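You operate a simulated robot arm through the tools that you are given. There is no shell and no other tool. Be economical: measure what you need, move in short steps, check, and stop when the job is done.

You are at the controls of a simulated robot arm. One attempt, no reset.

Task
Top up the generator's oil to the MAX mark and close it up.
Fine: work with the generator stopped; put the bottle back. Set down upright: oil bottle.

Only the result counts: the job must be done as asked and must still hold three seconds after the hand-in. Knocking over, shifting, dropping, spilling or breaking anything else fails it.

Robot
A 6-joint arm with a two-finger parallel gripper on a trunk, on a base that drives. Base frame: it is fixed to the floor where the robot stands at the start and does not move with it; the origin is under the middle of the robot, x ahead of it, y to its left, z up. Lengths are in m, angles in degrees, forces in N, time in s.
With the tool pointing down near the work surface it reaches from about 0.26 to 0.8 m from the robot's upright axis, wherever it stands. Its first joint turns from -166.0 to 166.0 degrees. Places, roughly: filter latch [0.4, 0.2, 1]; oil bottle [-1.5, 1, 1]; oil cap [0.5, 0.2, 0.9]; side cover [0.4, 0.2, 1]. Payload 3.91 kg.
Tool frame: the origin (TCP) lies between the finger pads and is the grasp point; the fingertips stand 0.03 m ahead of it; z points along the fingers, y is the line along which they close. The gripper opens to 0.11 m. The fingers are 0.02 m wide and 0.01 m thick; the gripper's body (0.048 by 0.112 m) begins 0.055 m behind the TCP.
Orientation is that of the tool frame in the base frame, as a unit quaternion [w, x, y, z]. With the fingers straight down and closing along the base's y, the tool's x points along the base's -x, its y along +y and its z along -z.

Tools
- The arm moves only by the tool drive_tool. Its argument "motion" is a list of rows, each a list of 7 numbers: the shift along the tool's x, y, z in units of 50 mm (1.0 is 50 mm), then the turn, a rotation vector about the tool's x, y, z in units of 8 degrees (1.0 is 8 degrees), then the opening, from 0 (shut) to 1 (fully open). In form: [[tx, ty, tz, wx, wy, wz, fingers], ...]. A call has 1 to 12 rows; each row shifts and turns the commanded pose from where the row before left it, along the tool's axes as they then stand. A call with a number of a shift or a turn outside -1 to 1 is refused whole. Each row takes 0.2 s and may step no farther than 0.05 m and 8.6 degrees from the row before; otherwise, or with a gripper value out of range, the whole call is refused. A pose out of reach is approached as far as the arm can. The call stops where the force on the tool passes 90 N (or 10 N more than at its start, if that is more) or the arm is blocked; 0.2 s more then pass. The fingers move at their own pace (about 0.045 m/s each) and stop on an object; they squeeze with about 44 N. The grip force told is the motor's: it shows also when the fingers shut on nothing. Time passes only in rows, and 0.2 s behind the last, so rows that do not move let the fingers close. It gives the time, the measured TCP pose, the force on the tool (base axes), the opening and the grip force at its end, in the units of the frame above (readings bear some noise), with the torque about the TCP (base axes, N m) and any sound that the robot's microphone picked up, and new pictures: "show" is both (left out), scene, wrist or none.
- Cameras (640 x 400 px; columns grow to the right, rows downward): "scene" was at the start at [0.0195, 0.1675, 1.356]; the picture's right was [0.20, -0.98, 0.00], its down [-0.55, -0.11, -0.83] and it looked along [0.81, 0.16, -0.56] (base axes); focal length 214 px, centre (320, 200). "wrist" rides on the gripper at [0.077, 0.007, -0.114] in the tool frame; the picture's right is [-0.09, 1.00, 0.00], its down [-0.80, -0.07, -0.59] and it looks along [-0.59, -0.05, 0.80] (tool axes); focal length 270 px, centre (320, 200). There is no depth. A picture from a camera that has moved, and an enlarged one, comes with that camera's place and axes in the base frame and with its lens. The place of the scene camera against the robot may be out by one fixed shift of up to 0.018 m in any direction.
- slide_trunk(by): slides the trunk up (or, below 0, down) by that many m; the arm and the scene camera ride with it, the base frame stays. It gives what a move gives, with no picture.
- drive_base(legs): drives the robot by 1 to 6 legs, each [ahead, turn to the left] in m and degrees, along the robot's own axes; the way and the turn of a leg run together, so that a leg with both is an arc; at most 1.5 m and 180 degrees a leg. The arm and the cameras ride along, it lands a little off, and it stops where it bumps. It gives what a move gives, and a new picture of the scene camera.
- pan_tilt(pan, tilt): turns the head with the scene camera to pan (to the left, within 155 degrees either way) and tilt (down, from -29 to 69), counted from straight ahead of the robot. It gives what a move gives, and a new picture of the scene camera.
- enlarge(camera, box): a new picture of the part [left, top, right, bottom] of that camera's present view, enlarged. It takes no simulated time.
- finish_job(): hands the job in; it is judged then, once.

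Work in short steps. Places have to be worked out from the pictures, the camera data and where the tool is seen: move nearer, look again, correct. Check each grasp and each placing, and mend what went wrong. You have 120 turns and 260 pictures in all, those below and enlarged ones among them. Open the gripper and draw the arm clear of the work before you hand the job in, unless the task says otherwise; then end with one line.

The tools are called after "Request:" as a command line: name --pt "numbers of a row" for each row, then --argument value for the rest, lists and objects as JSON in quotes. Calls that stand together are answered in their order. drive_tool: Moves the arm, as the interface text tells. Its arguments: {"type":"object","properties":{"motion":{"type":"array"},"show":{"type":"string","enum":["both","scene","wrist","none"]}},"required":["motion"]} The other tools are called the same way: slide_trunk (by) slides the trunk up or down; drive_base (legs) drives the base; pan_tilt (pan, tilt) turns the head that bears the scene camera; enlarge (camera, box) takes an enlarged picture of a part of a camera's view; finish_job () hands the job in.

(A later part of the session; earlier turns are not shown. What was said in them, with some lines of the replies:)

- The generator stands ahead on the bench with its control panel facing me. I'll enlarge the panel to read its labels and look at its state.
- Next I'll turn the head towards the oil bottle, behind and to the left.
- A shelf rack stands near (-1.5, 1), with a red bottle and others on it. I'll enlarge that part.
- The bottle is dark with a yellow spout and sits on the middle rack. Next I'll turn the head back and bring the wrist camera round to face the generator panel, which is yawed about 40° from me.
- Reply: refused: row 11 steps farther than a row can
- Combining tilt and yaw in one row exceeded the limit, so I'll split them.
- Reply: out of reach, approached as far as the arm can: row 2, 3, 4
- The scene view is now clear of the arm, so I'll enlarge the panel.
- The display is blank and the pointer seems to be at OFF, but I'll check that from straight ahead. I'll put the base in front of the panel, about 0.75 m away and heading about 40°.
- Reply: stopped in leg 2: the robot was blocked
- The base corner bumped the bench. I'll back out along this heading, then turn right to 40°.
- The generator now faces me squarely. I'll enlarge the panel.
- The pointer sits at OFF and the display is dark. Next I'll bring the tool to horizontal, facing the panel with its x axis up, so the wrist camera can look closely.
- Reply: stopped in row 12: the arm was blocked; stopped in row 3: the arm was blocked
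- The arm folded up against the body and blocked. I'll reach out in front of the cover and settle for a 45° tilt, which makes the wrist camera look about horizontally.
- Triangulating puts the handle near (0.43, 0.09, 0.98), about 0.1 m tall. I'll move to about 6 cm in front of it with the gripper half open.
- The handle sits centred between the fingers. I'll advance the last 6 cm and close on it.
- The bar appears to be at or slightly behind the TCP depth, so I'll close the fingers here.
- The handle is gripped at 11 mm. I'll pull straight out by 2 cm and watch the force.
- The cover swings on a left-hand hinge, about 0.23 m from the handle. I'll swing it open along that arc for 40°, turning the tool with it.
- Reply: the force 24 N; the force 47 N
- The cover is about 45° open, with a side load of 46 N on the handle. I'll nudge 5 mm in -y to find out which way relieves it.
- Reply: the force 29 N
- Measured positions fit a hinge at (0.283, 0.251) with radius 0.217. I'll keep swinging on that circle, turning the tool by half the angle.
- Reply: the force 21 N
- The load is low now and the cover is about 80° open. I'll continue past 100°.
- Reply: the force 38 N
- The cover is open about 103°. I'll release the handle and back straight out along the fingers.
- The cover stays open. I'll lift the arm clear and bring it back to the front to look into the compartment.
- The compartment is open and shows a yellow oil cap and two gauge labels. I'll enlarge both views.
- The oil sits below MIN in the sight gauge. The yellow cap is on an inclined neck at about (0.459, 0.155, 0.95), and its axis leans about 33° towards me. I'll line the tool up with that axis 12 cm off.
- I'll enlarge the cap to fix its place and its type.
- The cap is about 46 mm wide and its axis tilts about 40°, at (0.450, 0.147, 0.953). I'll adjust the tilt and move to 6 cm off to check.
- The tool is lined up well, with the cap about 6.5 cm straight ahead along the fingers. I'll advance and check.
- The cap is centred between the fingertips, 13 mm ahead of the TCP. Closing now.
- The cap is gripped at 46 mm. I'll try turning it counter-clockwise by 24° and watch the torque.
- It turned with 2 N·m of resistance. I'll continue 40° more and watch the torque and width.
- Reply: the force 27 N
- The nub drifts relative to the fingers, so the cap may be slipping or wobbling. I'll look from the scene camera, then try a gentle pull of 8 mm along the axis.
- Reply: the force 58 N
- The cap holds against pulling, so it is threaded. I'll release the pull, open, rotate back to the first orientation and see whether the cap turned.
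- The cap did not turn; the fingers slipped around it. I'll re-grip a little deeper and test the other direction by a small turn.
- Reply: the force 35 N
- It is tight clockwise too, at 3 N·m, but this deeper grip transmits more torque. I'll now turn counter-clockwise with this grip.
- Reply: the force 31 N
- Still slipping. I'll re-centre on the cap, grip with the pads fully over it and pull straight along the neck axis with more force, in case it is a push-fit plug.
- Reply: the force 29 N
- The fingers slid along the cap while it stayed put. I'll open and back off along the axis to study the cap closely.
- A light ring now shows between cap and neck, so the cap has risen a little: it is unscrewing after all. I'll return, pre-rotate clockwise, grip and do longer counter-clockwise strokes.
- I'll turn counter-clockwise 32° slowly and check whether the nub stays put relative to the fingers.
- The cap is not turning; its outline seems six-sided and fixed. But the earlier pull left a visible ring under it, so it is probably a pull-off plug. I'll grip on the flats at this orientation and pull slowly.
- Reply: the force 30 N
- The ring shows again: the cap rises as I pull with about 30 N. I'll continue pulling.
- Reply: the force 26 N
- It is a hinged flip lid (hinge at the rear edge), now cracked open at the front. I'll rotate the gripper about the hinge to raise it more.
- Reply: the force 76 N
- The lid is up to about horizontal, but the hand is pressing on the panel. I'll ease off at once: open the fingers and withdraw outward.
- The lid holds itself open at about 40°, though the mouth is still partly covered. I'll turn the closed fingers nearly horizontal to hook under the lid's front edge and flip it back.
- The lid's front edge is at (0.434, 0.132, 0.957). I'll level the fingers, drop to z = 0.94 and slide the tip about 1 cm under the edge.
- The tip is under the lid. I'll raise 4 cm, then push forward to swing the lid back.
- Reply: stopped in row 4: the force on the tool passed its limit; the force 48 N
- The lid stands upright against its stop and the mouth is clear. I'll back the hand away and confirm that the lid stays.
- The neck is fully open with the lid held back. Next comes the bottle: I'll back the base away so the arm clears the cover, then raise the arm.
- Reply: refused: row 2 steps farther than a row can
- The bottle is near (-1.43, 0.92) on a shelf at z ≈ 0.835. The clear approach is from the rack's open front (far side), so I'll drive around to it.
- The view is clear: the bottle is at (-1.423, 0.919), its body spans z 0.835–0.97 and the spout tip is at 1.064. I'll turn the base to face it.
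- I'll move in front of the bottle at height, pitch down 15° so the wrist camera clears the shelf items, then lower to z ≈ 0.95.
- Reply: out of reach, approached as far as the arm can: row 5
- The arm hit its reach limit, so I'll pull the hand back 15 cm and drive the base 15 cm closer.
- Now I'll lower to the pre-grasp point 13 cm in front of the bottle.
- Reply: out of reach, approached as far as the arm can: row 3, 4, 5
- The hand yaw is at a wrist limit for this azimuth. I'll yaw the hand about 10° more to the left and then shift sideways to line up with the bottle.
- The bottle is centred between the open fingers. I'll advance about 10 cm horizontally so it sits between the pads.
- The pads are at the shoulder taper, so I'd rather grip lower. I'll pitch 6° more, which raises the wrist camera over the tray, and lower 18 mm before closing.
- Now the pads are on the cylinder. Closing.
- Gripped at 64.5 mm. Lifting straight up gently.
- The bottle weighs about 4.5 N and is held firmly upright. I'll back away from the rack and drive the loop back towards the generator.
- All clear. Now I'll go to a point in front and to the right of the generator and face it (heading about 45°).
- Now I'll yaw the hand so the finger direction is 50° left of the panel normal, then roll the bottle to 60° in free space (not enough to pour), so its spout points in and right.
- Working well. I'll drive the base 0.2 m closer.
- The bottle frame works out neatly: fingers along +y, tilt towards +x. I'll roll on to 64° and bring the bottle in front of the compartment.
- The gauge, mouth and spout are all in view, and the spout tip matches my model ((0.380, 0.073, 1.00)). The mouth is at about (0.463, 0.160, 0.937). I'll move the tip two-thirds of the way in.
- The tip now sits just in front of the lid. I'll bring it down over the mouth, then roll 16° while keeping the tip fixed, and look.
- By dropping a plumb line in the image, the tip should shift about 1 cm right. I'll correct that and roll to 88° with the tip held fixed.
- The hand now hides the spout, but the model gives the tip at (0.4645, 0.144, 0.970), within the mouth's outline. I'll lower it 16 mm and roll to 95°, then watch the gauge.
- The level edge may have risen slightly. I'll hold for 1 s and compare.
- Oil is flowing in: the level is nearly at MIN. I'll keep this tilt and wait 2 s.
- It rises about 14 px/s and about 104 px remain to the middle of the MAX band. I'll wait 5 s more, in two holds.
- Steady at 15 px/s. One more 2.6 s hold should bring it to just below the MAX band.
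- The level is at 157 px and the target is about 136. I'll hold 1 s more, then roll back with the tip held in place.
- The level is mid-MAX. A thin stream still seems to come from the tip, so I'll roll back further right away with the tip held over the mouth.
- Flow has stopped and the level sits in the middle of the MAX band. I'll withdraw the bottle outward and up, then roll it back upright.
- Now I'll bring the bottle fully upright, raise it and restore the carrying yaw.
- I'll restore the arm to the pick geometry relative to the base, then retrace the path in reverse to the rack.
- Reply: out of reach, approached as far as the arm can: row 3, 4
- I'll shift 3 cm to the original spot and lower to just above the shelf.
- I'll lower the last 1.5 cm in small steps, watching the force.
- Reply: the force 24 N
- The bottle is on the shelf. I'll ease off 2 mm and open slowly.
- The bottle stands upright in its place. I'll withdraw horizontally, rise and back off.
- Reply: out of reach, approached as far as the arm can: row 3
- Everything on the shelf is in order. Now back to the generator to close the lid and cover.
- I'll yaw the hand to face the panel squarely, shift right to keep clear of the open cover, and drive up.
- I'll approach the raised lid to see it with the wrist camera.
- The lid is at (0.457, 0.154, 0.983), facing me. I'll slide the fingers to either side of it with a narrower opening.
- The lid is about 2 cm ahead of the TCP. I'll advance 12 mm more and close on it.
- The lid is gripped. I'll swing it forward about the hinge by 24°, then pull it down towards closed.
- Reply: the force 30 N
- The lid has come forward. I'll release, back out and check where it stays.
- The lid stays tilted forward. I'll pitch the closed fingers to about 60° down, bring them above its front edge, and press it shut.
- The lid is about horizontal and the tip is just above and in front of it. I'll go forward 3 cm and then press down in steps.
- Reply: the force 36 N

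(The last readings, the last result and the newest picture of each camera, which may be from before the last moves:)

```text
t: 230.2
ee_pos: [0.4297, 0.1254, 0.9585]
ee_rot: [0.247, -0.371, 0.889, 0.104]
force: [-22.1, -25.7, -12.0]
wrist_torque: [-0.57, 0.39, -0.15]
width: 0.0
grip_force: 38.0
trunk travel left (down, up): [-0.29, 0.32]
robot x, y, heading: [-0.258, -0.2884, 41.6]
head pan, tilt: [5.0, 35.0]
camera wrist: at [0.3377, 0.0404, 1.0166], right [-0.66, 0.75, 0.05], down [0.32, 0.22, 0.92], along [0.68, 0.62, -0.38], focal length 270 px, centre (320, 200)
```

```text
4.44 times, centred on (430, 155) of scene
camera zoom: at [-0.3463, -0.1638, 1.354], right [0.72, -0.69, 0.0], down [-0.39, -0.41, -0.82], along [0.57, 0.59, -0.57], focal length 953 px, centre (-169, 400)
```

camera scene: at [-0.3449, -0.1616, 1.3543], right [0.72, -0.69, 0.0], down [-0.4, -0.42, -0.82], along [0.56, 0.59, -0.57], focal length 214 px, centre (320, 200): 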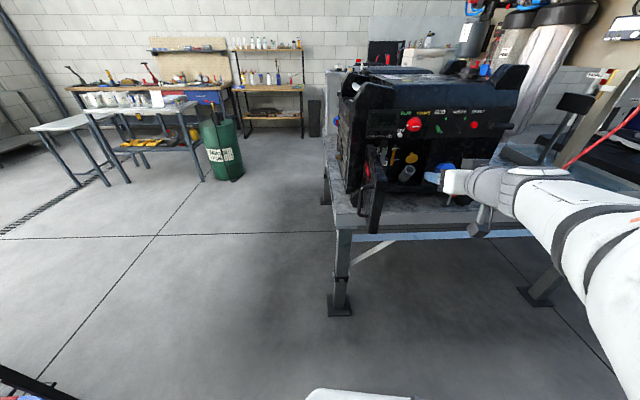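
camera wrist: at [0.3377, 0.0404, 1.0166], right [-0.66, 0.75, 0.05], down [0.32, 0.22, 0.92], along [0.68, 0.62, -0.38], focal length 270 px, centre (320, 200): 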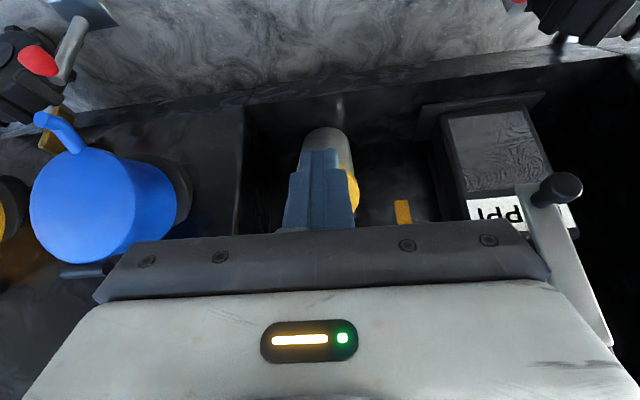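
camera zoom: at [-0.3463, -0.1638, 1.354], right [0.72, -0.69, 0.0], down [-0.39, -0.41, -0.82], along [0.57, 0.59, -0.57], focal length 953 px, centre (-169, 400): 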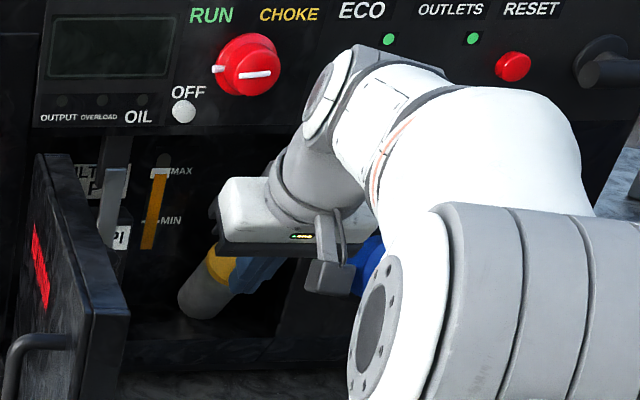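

The lid looks down on the neck. I'll back out to see whether it is fully shut.

Request:
drive_tool --pt "0.5 0 -0.5 0 0 0 0" --pt "0.3 0 -0.8 0 0 0 0" --pt "0 0 -0.6 0 0 0 0" --show "wrist"

Request:
enlarge --camera "wrist" --box '[260, 80, 400, 200]'

Request:
enlarge --camera "scene" --box '[390, 130, 470, 190]'

```text
t: 231.0
ee_pos: [0.3726, 0.0691, 1.0227]
ee_rot: [0.252, -0.371, 0.887, 0.105]
force: [-0.9, -0.8, 0.3]
wrist_torque: [-0.01, 0.0, 0.02]
width: 0.0001
grip_force: 37.9
trunk travel left (down, up): [-0.29, 0.32]
robot x, y, heading: [-0.2596, -0.2897, 41.7]
head pan, tilt: [5.0, 35.0]
camera wrist: at [0.2795, -0.0174, 1.0793], right [-0.66, 0.75, 0.05], down [0.31, 0.21, 0.93], along [0.69, 0.62, -0.37], focal length 270 px, centre (320, 200)
```

wrist: 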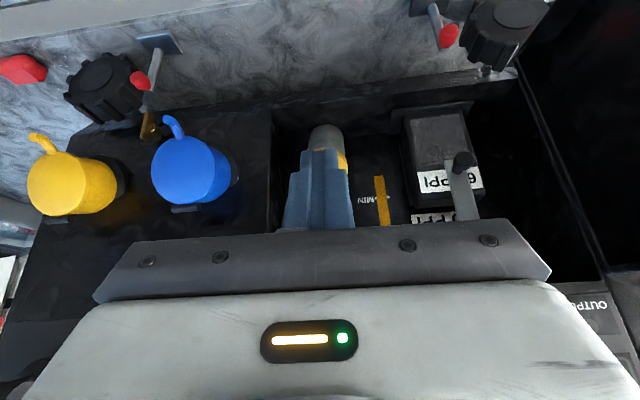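

```text
3.33 times, centred on (330, 140) of wrist
camera zoom: at [0.2795, -0.0174, 1.0793], right [-0.66, 0.75, 0.05], down [0.31, 0.21, 0.93], along [0.69, 0.62, -0.37], focal length 901 px, centre (287, 400)
```

zoom: 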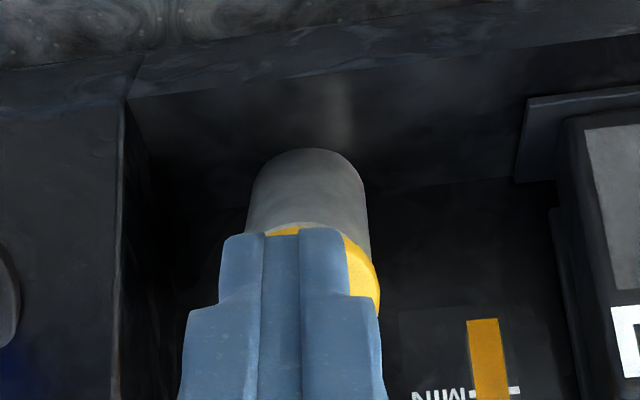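

```text
6.67 times, centred on (430, 160) of scene
camera zoom: at [-0.3447, -0.1614, 1.3543], right [0.72, -0.69, 0.0], down [-0.4, -0.42, -0.82], along [0.56, 0.59, -0.57], focal length 1430 px, centre (-413, 467)
```

zoom: 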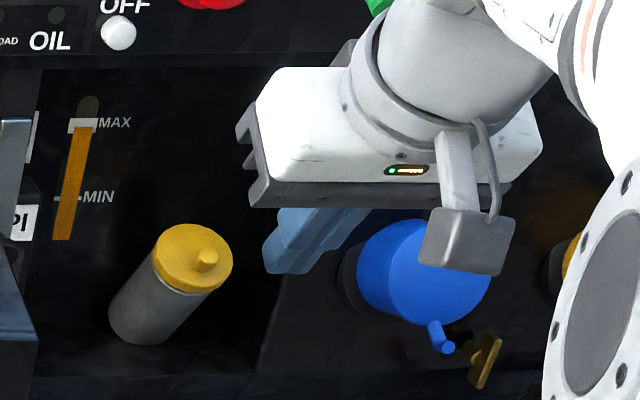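

The gauge reads MAX and the lid is almost down, but a thin ring remains under it. I'll align with the neck axis and press on the lid's nub.

Request:
drive_tool --pt "0 0 0 0 -0.9 0 0" --pt "-0.354 0 0.686 0 0 0 0" --pt "-0.354 0 0.686 0 0 0 0" --pt "0 0 0.2 0 0 0 0" --pt "0 0 0.2 0 0 0 0" --pt "0 0 0.1 0 0 0 0" --show "wrist"

Request:
enlarge --camera "scene" --box '[390, 130, 470, 190]'

```text
t: 232.4
ee_pos: [0.4303, 0.1264, 0.9762]
ee_rot: [0.308, -0.365, 0.869, 0.129]
force: [-17.5, -18.3, 14.0]
wrist_torque: [-0.14, 0.2, -0.11]
width: 0.0
grip_force: 37.0
trunk travel left (down, up): [-0.29, 0.32]
robot x, y, heading: [-0.2576, -0.2852, 41.5]
head pan, tilt: [5.0, 35.0]
camera wrist: at [0.3333, 0.0368, 1.0164], right [-0.66, 0.75, 0.05], down [0.22, 0.13, 0.97], along [0.72, 0.65, -0.25], focal length 270 px, centre (320, 200)
```

wrist: 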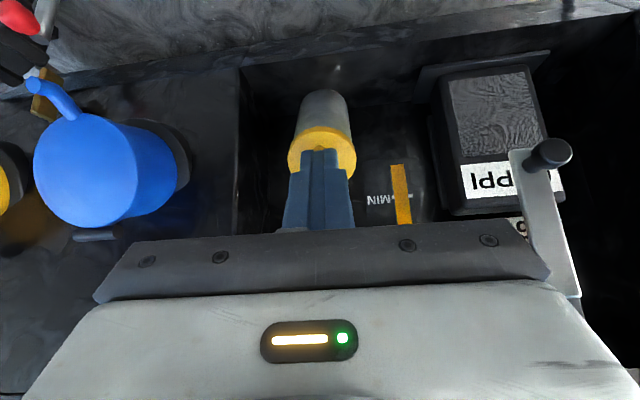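

```text
6.67 times, centred on (430, 160) of scene
camera zoom: at [-0.3484, -0.1646, 1.3546], right [0.72, -0.69, 0.0], down [-0.39, -0.41, -0.82], along [0.57, 0.6, -0.57], focal length 1430 px, centre (-413, 467)
```

zoom: 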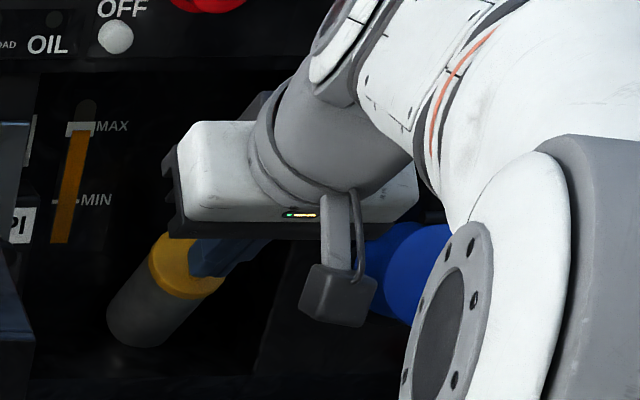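

I'm in contact at 29 N, squarely on the lid. I'll press a little harder, then back off and look.

Request:
drive_tool --pt "0 0 0.1 0 0 0 0" --pt "0 0 0.1 0 0 0 0" --show "none"

Request:
drive_tool --pt "0 0 -0.8 0 0 0 0.3" --pt "0 0 -0.8 0 0 0 0.6" --pt "0.5 0 -0.6 0 0 0 0.8" --show "wrist"

Request:
enlarge --camera "wrist" --box '[260, 90, 400, 210]'

Request:
enlarge --camera "scene" --box '[390, 130, 470, 190]'

```text
t: 233.0
ee_pos: [0.4307, 0.1267, 0.9759]
ee_rot: [0.314, -0.364, 0.867, 0.13]
force: [-39.5, -43.3, 37.3]
wrist_torque: [-0.48, 0.34, -0.12]
width: 0.0
grip_force: 37.6
trunk travel left (down, up): [-0.29, 0.32]
robot x, y, heading: [-0.2589, -0.2884, 41.5]
head pan, tilt: [5.0, 35.0]
```

```text
t: 233.8
ee_pos: [0.3746, 0.0722, 1.0324]
ee_rot: [0.307, -0.365, 0.87, 0.13]
force: [-0.4, 0.2, 0.2]
wrist_torque: [0.01, 0.0, -0.04]
width: 0.0662
grip_force: 0.1
trunk travel left (down, up): [-0.29, 0.32]
robot x, y, heading: [-0.259, -0.2851, 41.4]
head pan, tilt: [5.0, 35.0]
camera wrist: at [0.2782, -0.0182, 1.0736], right [-0.66, 0.75, 0.06], down [0.23, 0.13, 0.96], along [0.71, 0.65, -0.26], focal length 270 px, centre (320, 200)
```

wrist: 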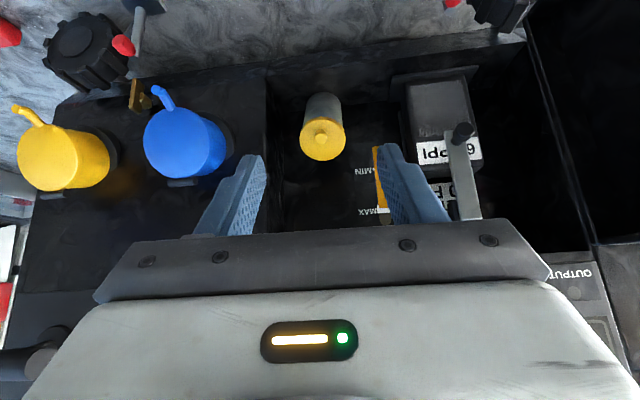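

```text
3.33 times, centred on (330, 150) of wrist
camera zoom: at [0.2782, -0.0182, 1.0736], right [-0.66, 0.75, 0.06], down [0.23, 0.13, 0.96], along [0.71, 0.65, -0.26], focal length 901 px, centre (287, 367)
```

zoom: 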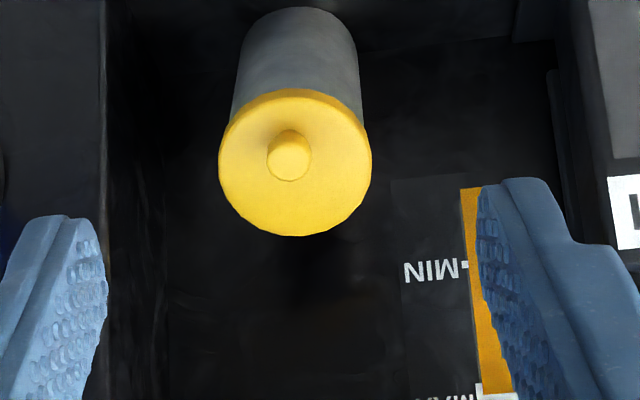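

```text
6.67 times, centred on (430, 160) of scene
camera zoom: at [-0.3448, -0.1612, 1.3542], right [0.72, -0.69, 0.0], down [-0.4, -0.42, -0.82], along [0.56, 0.59, -0.57], focal length 1430 px, centre (-413, 467)
```

zoom: 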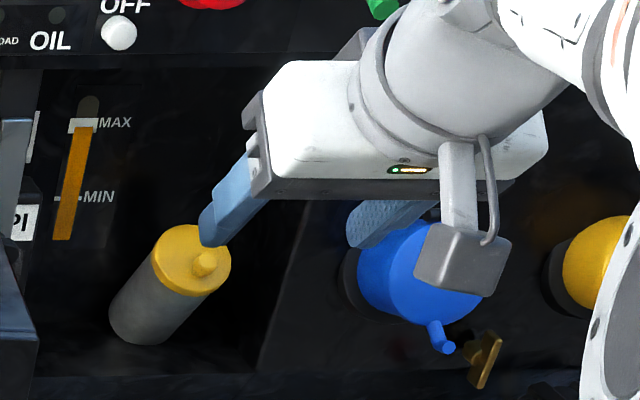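

The lid is fully shut with no ring visible and the level is at MAX. Now the cover: I'll lift the arm out and away first.

Request:
drive_tool --pt "0.3125 0.125 -0.825 0 0 0 0.6" --pt "0.3125 0.125 -0.825 0 0 0 0.6" --pt "0.3125 0.125 -0.825 0 0 0 0.6" --pt "0.3125 0.125 -0.825 0 0 0 0.6" --pt "0.3125 0.125 -0.825 0 0 0 0.6" --pt "0.3125 0.125 -0.825 0 0 0 0.6" --pt "0.3125 0.125 -0.825 0 0 0 0.6" --pt "0.3125 0.125 -0.825 0 0 0 0.6" --pt "0 0 0 0 -0.6 0 0.6" --show "scene"

Request:
enlarge --camera "scene" --box '[330, 90, 480, 240]'

```text
t: 235.8
ee_pos: [0.1251, -0.1096, 1.2143]
ee_rot: [0.342, -0.359, 0.857, 0.143]
force: [0.7, -0.2, 0.2]
wrist_torque: [0.04, -0.01, 0.02]
width: 0.0658
grip_force: 0.1
trunk travel left (down, up): [-0.29, 0.32]
robot x, y, heading: [-0.2567, -0.2872, 41.8]
head pan, tilt: [5.0, 35.0]
camera scene: at [-0.3451, -0.1616, 1.3543], right [0.72, -0.69, 0.0], down [-0.39, -0.42, -0.82], along [0.56, 0.59, -0.57], focal length 214 px, centre (320, 200)
```

scene: 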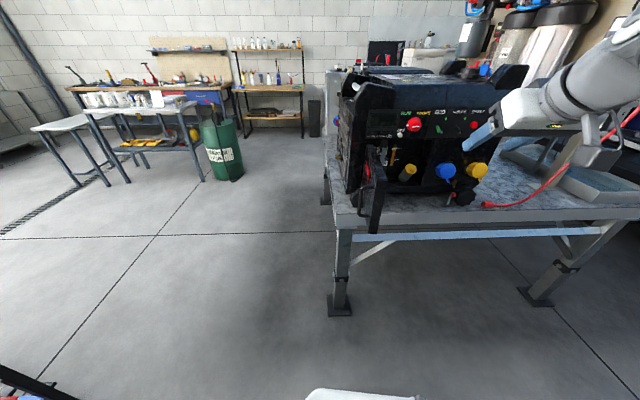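

```text
2.67 times, centred on (405, 165) of scene
camera zoom: at [-0.3451, -0.1616, 1.3543], right [0.72, -0.69, 0.0], down [-0.39, -0.42, -0.82], along [0.56, 0.59, -0.57], focal length 572 px, centre (93, 293)
```

zoom: 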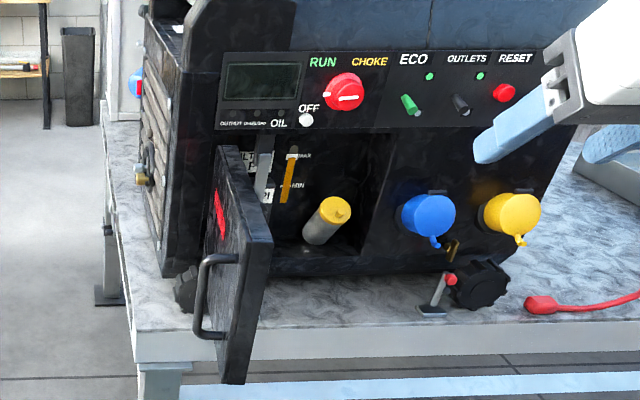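

The cover is as I left it. I'll retrace the earlier path in reverse to the handle: yaw first, then cross over the cover at height.

Request:
drive_tool --pt "0 0 0 0.69 0.02 0.72 0.5" --pt "0 0 0 0.69 0.02 0.72 0.5" --pt "0 0 0 0.69 0.02 0.72 0.5" --pt "0 0 0 0.69 0.02 0.72 0.5" --pt "0 0 0 0.69 0.02 0.72 0.5" --pt "0 0 0 0.69 0.02 0.72 0.5" --pt "0 0 0 0.69 0.02 0.72 0.5" --pt "0 0 0 0.69 0.02 0.72 0.5" --pt "0 0 0 0.14 0 0.15 0.5" --show "none"

Request:
drive_tool --pt "0.466 0.68 -0.443 0 0 0 0.5" --pt "0.466 0.68 -0.443 0 0 0 0.5" --pt "0.466 0.68 -0.443 0 0 0 0.5" --pt "0.466 0.68 -0.443 0 0 0 0.5" --pt "0.466 0.68 -0.443 0 0 0 0.5" --pt "0.466 0.68 -0.443 0 0 0 0.5" --pt "0.466 0.68 -0.443 0 0 0 0.5" --show "wrist"

```text
t: 237.8
ee_pos: [0.125, -0.1111, 1.2119]
ee_rot: [0.358, 0.16, 0.917, -0.07]
force: [-0.7, -0.3, -0.1]
wrist_torque: [-0.02, 0.01, -0.02]
width: 0.0552
grip_force: 0.1
trunk travel left (down, up): [-0.29, 0.32]
robot x, y, heading: [-0.2565, -0.2927, 41.5]
head pan, tilt: [5.0, 35.0]
```

```text
t: 239.4
ee_pos: [-0.0039, 0.1916, 1.2139]
ee_rot: [0.358, 0.159, 0.917, -0.07]
force: [-0.2, 0.8, -0.2]
wrist_torque: [0.06, 0.02, 0.01]
width: 0.0552
grip_force: 0.0
trunk travel left (down, up): [-0.29, 0.32]
robot x, y, heading: [-0.2574, -0.2897, 41.3]
head pan, tilt: [5.0, 35.0]
camera wrist: at [-0.1269, 0.243, 1.2445], right [0.4, 0.91, 0.05], down [0.16, -0.12, 0.98], along [0.9, -0.39, -0.19], focal length 270 px, centre (320, 200)
```

wrist: 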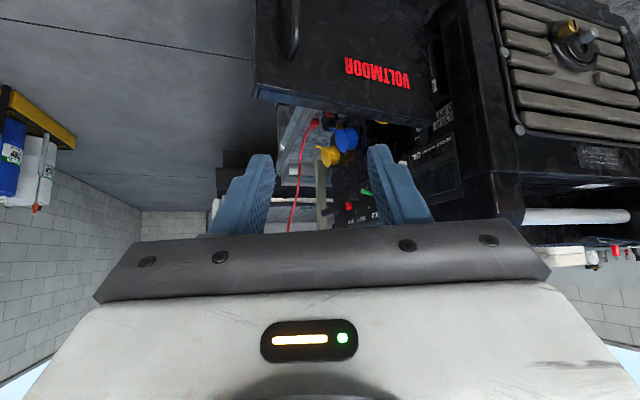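

Request:
drive_tool --pt "0.587 -0.05 0.585 0 0 0 0.5" --pt "0.587 -0.05 0.585 0 0 0 0.5" --pt "0.587 -0.05 0.585 0 0 0 0.5" --pt "0.587 -0.05 0.585 0 0 0 0.5" --pt "0.587 -0.05 0.585 0 0 0 0.5" --show "wrist"

```text
t: 240.6
ee_pos: [-0.0165, 0.1782, 1.0051]
ee_rot: [0.357, 0.16, 0.918, -0.07]
force: [0.5, -0.5, 0.3]
wrist_torque: [0.02, -0.01, 0.01]
width: 0.055
grip_force: 0.0
trunk travel left (down, up): [-0.29, 0.32]
robot x, y, heading: [-0.2592, -0.2858, 41.4]
head pan, tilt: [5.0, 35.0]
camera wrist: at [-0.1396, 0.2302, 1.0365], right [0.4, 0.91, 0.05], down [0.15, -0.12, 0.98], along [0.9, -0.39, -0.19], focal length 270 px, centre (320, 200)
```

wrist: 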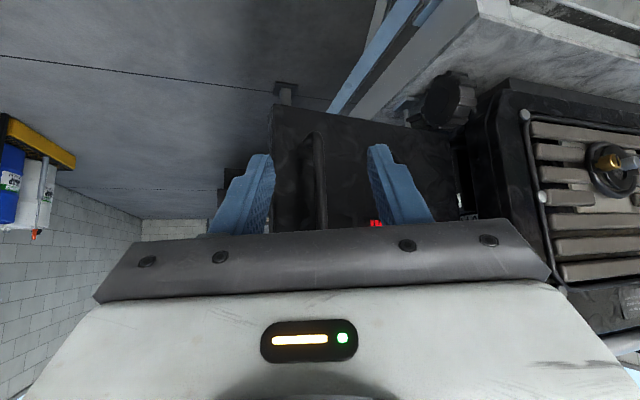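

The handle is centred between the fingers. I'll move in 10 cm and close.

Request:
drive_tool --pt "-0.41 0.01 0.58 0 0 0 0.5" --pt "-0.41 0.01 0.58 0 0 0 0.5" --pt "-0.41 0.01 0.58 0 0 0 0.5" --pt "0 0 0 0 0 0 0" --pt "0 0 0 0 0 0 0" --pt "0 0 0 0 0 0 0" --pt "0 0 0 0 0 0 0" --show "wrist"

```text
t: 242.2
ee_pos: [0.0818, 0.1438, 0.9844]
ee_rot: [0.357, 0.16, 0.918, -0.069]
force: [-6.3, -4.7, -0.6]
wrist_torque: [0.96, -0.51, -0.04]
width: 0.011
grip_force: 44.8
trunk travel left (down, up): [-0.29, 0.32]
robot x, y, heading: [-0.2599, -0.2889, 41.5]
head pan, tilt: [5.0, 35.0]
camera wrist: at [-0.0416, 0.1945, 1.0151], right [0.4, 0.91, 0.05], down [0.15, -0.12, 0.98], along [0.9, -0.39, -0.19], focal length 270 px, centre (320, 200)
```

wrist: 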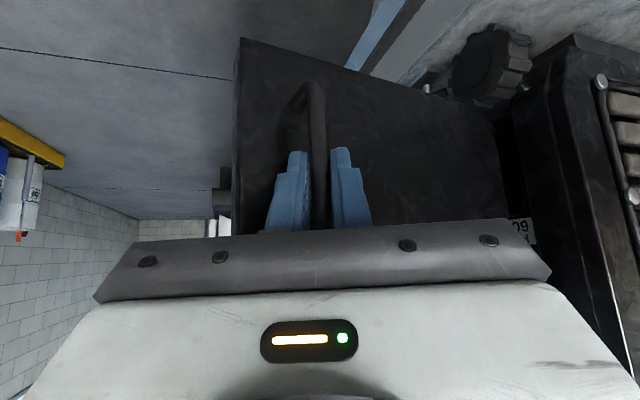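

The handle is gripped. I'll swing the cover back along the known hinge circle, turning the tool by half the angle.

Request:
drive_tool --pt "-0.355 -0.364 0.326 -0.338 0 -0.368 0" --pt "-0.373 -0.329 0.342 -0.338 0 -0.368 0" --pt "-0.389 -0.293 0.357 -0.338 0 -0.368 0" --pt "-0.404 -0.255 0.37 -0.338 0 -0.368 0" --show "none"

Request:
drive_tool --pt "-0.416 -0.216 0.381 -0.338 0 -0.368 0" --pt "-0.426 -0.176 0.391 -0.338 0 -0.368 0" --pt "-0.433 -0.136 0.397 -0.338 0 -0.368 0" --show "scene"

```text
t: 243.2
ee_pos: [0.1664, 0.0605, 0.9843]
ee_rot: [0.361, 0.029, 0.932, -0.018]
force: [6.4, 10.0, -8.0]
wrist_torque: [1.14, -0.16, -0.16]
width: 0.0108
grip_force: 45.3
trunk travel left (down, up): [-0.29, 0.32]
robot x, y, heading: [-0.2579, -0.2887, 41.3]
head pan, tilt: [5.0, 35.0]
```

```text
t: 244.0
ee_pos: [0.2521, 0.0348, 0.9841]
ee_rot: [0.361, -0.068, 0.93, 0.019]
force: [1.5, 8.6, -5.8]
wrist_torque: [1.04, 0.24, -0.12]
width: 0.0109
grip_force: 45.3
trunk travel left (down, up): [-0.29, 0.32]
robot x, y, heading: [-0.2584, -0.2881, 41.3]
head pan, tilt: [5.0, 35.0]
camera scene: at [-0.3442, -0.1603, 1.3542], right [0.72, -0.69, 0.0], down [-0.4, -0.42, -0.82], along [0.56, 0.59, -0.57], focal length 214 px, centre (320, 200)
```

scene: 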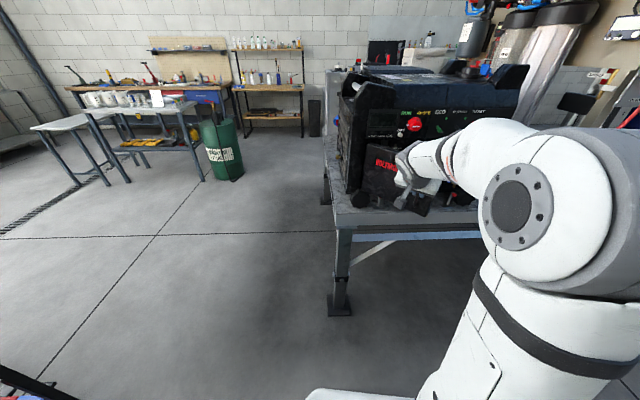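

Forces are low. Continuing the arc to closed, about 50° left.

Request:
drive_tool --pt "-0.436 -0.118 0.4 -0.575 0 -0.626 0" --pt "-0.438 -0.106 0.402 -0.575 0 -0.626 0" --pt "-0.439 -0.094 0.403 -0.575 0 -0.626 0" --pt "-0.441 -0.08 0.404 -0.575 0 -0.626 0" --show "none"

Request:
drive_tool --pt "-0.442 -0.068 0.406 -0.575 0 -0.626 0" --pt "-0.444 -0.056 0.407 -0.575 0 -0.626 0" --show "both"

```text
t: 245.0
ee_pos: [0.3704, 0.0527, 0.985]
ee_rot: [0.342, -0.282, 0.89, 0.104]
force: [-2.8, 11.6, 3.3]
wrist_torque: [0.81, 0.24, -0.15]
width: 0.0108
grip_force: 44.9
trunk travel left (down, up): [-0.29, 0.32]
robot x, y, heading: [-0.2552, -0.2893, 41.5]
head pan, tilt: [5.0, 35.0]
```

```text
t: 245.6
ee_pos: [0.4208, 0.0835, 0.9848]
ee_rot: [0.329, -0.386, 0.85, 0.145]
force: [2.6, 2.6, 3.6]
wrist_torque: [0.75, 0.14, -0.19]
width: 0.011
grip_force: 45.2
trunk travel left (down, up): [-0.29, 0.32]
robot x, y, heading: [-0.2607, -0.2872, 41.4]
head pan, tilt: [5.0, 35.0]
camera scene: at [-0.3451, -0.1616, 1.3544], right [0.72, -0.69, 0.0], down [-0.39, -0.42, -0.82], along [0.56, 0.59, -0.57], focal length 214 px, centre (320, 200)
camera wrist: at [0.3278, -0.0133, 1.0174], right [-0.71, 0.71, 0.05], down [0.18, 0.11, 0.98], along [0.69, 0.7, -0.2], focal length 270 px, centre (320, 200)
```

scene: 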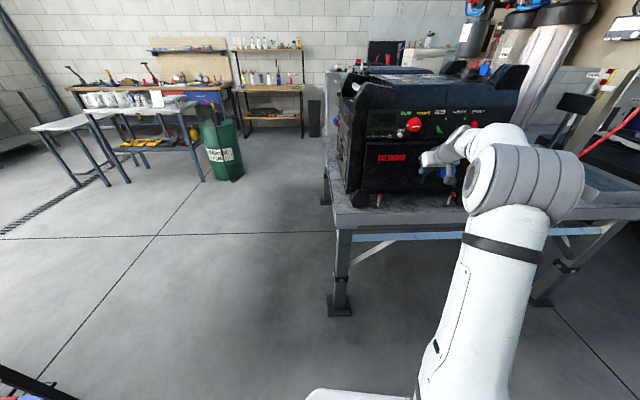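
wrist: 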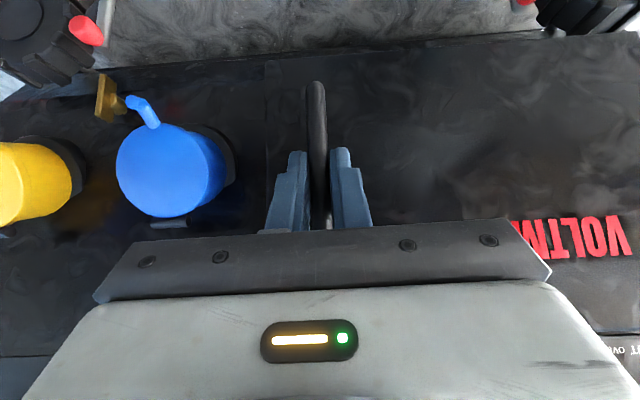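

The cover is within about 8 mm of closed. I'll push along the normal until the force rises.

Request:
drive_tool --pt "-0.1 0 0.09 0 0 0 0" --pt "-0.1 0 0.09 0 0 0 0" --pt "-0.06 0 0.055 0 0 0 0" --show "wrist"

Request:
enlarge --camera "scene" --box '[340, 80, 500, 220]'

```text
t: 246.4
ee_pos: [0.4276, 0.0906, 0.9846]
ee_rot: [0.325, -0.387, 0.851, 0.145]
force: [-41.5, -44.2, -6.4]
wrist_torque: [0.04, 0.25, -0.17]
width: 0.0107
grip_force: 45.5
trunk travel left (down, up): [-0.29, 0.32]
robot x, y, heading: [-0.258, -0.2852, 41.4]
head pan, tilt: [5.0, 35.0]
camera wrist: at [0.3353, -0.0057, 1.0184], right [-0.71, 0.71, 0.05], down [0.18, 0.11, 0.98], along [0.68, 0.7, -0.21], focal length 270 px, centre (320, 200)
```

wrist: 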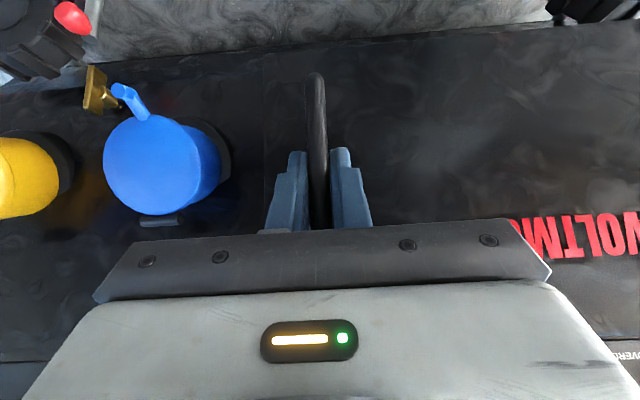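

```text
2.86 times, centred on (420, 150) of scene
camera zoom: at [-0.3497, -0.1671, 1.3543], right [0.72, -0.69, 0.0], down [-0.39, -0.41, -0.82], along [0.57, 0.6, -0.57], focal length 613 px, centre (34, 343)
```

zoom: 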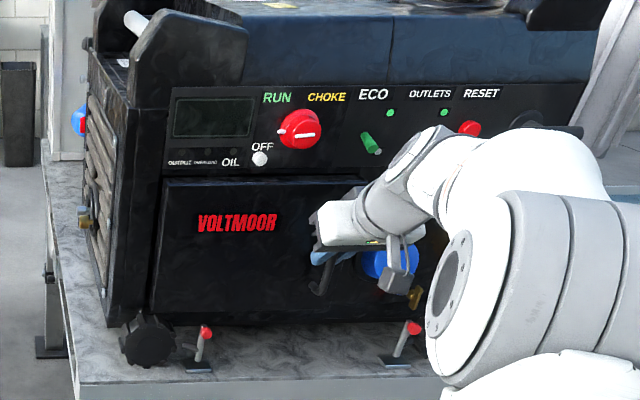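

It is closed against its stop. I'll relax the push, open the fingers and withdraw straight back.

Request:
drive_tool --pt "0.115 0 -0.105 0 0 0 0" --pt "0 0 0 0 0 0 0.5" --pt "0 0 0 0 0 0 0.6" --pt "0 0 0 0 0 0 0.6" --pt "0.5 0 -0.46 0 0 0 0.6" --pt "0.6 0 -0.6 0 0 0 0.6" --pt "0.5 0 -0.8 0 0 0 0.6" --pt "0.3 0 -0.9 0 0 0 0.6" --pt "0 0 -1 0 0 0 0.6" --show "both"

Request:
enlarge --camera "scene" --box '[340, 80, 500, 220]'

```text
t: 248.4
ee_pos: [0.296, -0.0559, 1.0614]
ee_rot: [0.327, -0.386, 0.85, 0.144]
force: [0.5, 0.5, -0.7]
wrist_torque: [-0.01, 0.02, -0.01]
width: 0.066
grip_force: 0.0
trunk travel left (down, up): [-0.29, 0.32]
robot x, y, heading: [-0.2558, -0.2871, 41.7]
head pan, tilt: [5.0, 35.0]
camera scene: at [-0.3448, -0.1615, 1.3543], right [0.72, -0.69, 0.0], down [-0.4, -0.42, -0.82], along [0.56, 0.59, -0.57], focal length 214 px, centre (320, 200)
camera wrist: at [0.2037, -0.1526, 1.0946], right [-0.71, 0.71, 0.05], down [0.18, 0.11, 0.98], along [0.69, 0.7, -0.2], focal length 270 px, centre (320, 200)
```

scene: 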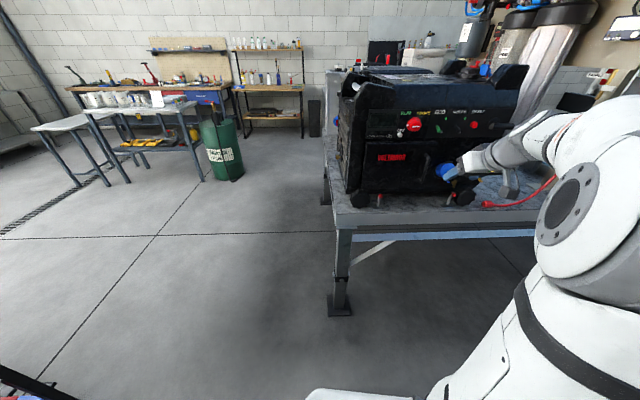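
wrist: 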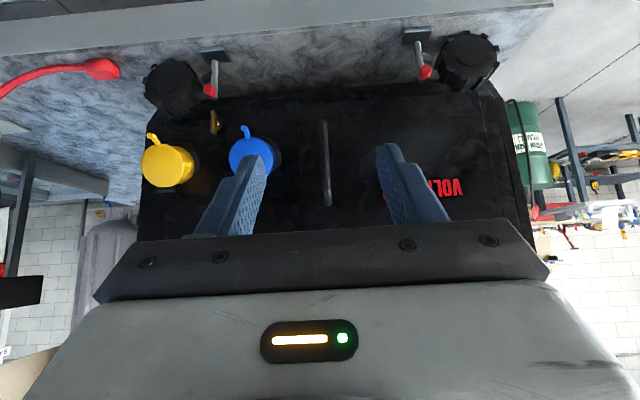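

```text
2.86 times, centred on (420, 150) of scene
camera zoom: at [-0.3448, -0.1615, 1.3543], right [0.72, -0.69, 0.0], down [-0.4, -0.42, -0.82], along [0.56, 0.59, -0.57], focal length 613 px, centre (34, 343)
```

zoom: 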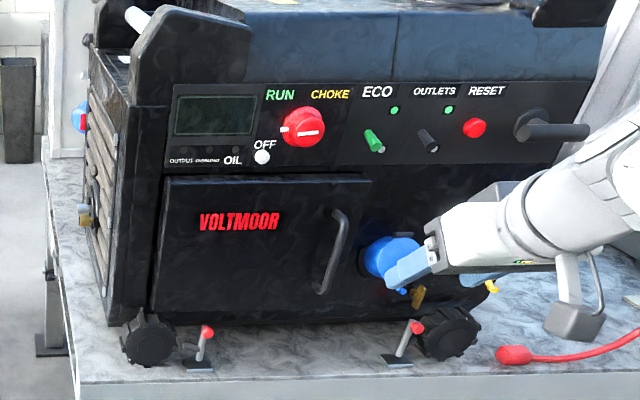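

The cover is shut, the knob still points to OFF and the outlets are untouched. I'll back the robot clear and take a last look.

Request:
drive_base --legs '[[-0.35, 0]]'

Request:
enlarge --camera "scene" --box '[320, 80, 480, 220]'

```text
t: 250.7
ee_pos: [0.0371, -0.2861, 1.0609]
ee_rot: [0.327, -0.386, 0.85, 0.145]
force: [0.1, 0.1, 0.3]
wrist_torque: [-0.02, 0.02, 0.0]
width: 0.066
grip_force: 0.1
trunk travel left (down, up): [-0.29, 0.32]
robot x, y, heading: [-0.5161, -0.5145, 41.4]
head pan, tilt: [5.0, 35.0]
camera scene: at [-0.6054, -0.3918, 1.3543], right [0.73, -0.69, 0.0], down [-0.4, -0.42, -0.82], along [0.56, 0.59, -0.57], focal length 214 px, centre (320, 200)
```

scene: 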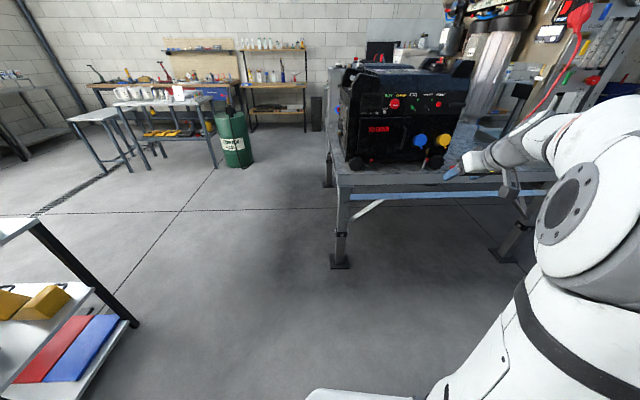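

```text
2.86 times, centred on (400, 150) of scene
camera zoom: at [-0.6054, -0.3918, 1.3543], right [0.73, -0.69, 0.0], down [-0.4, -0.42, -0.82], along [0.56, 0.59, -0.57], focal length 613 px, centre (91, 343)
```

zoom: 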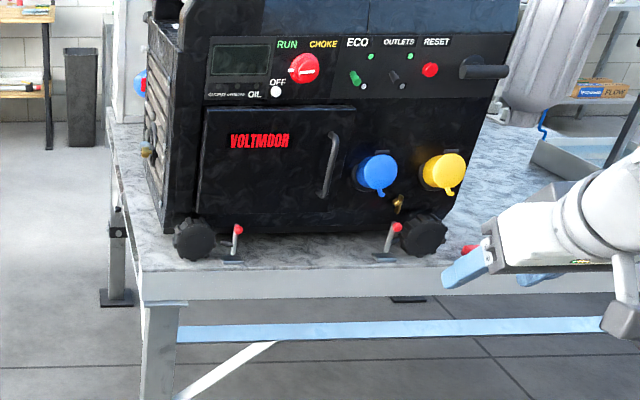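

Everything is closed and clear, the oil is at MAX, and the bottle is back upright on the rack. Handing in.

Request:
finish_job

```text
The job is handed in.
```

The generator's oil is topped up to the MAX mark, the filler lid and side cover are shut, and the oil bottle is back upright in its place on the rack. The generator's knob pointed to OFF throughout.
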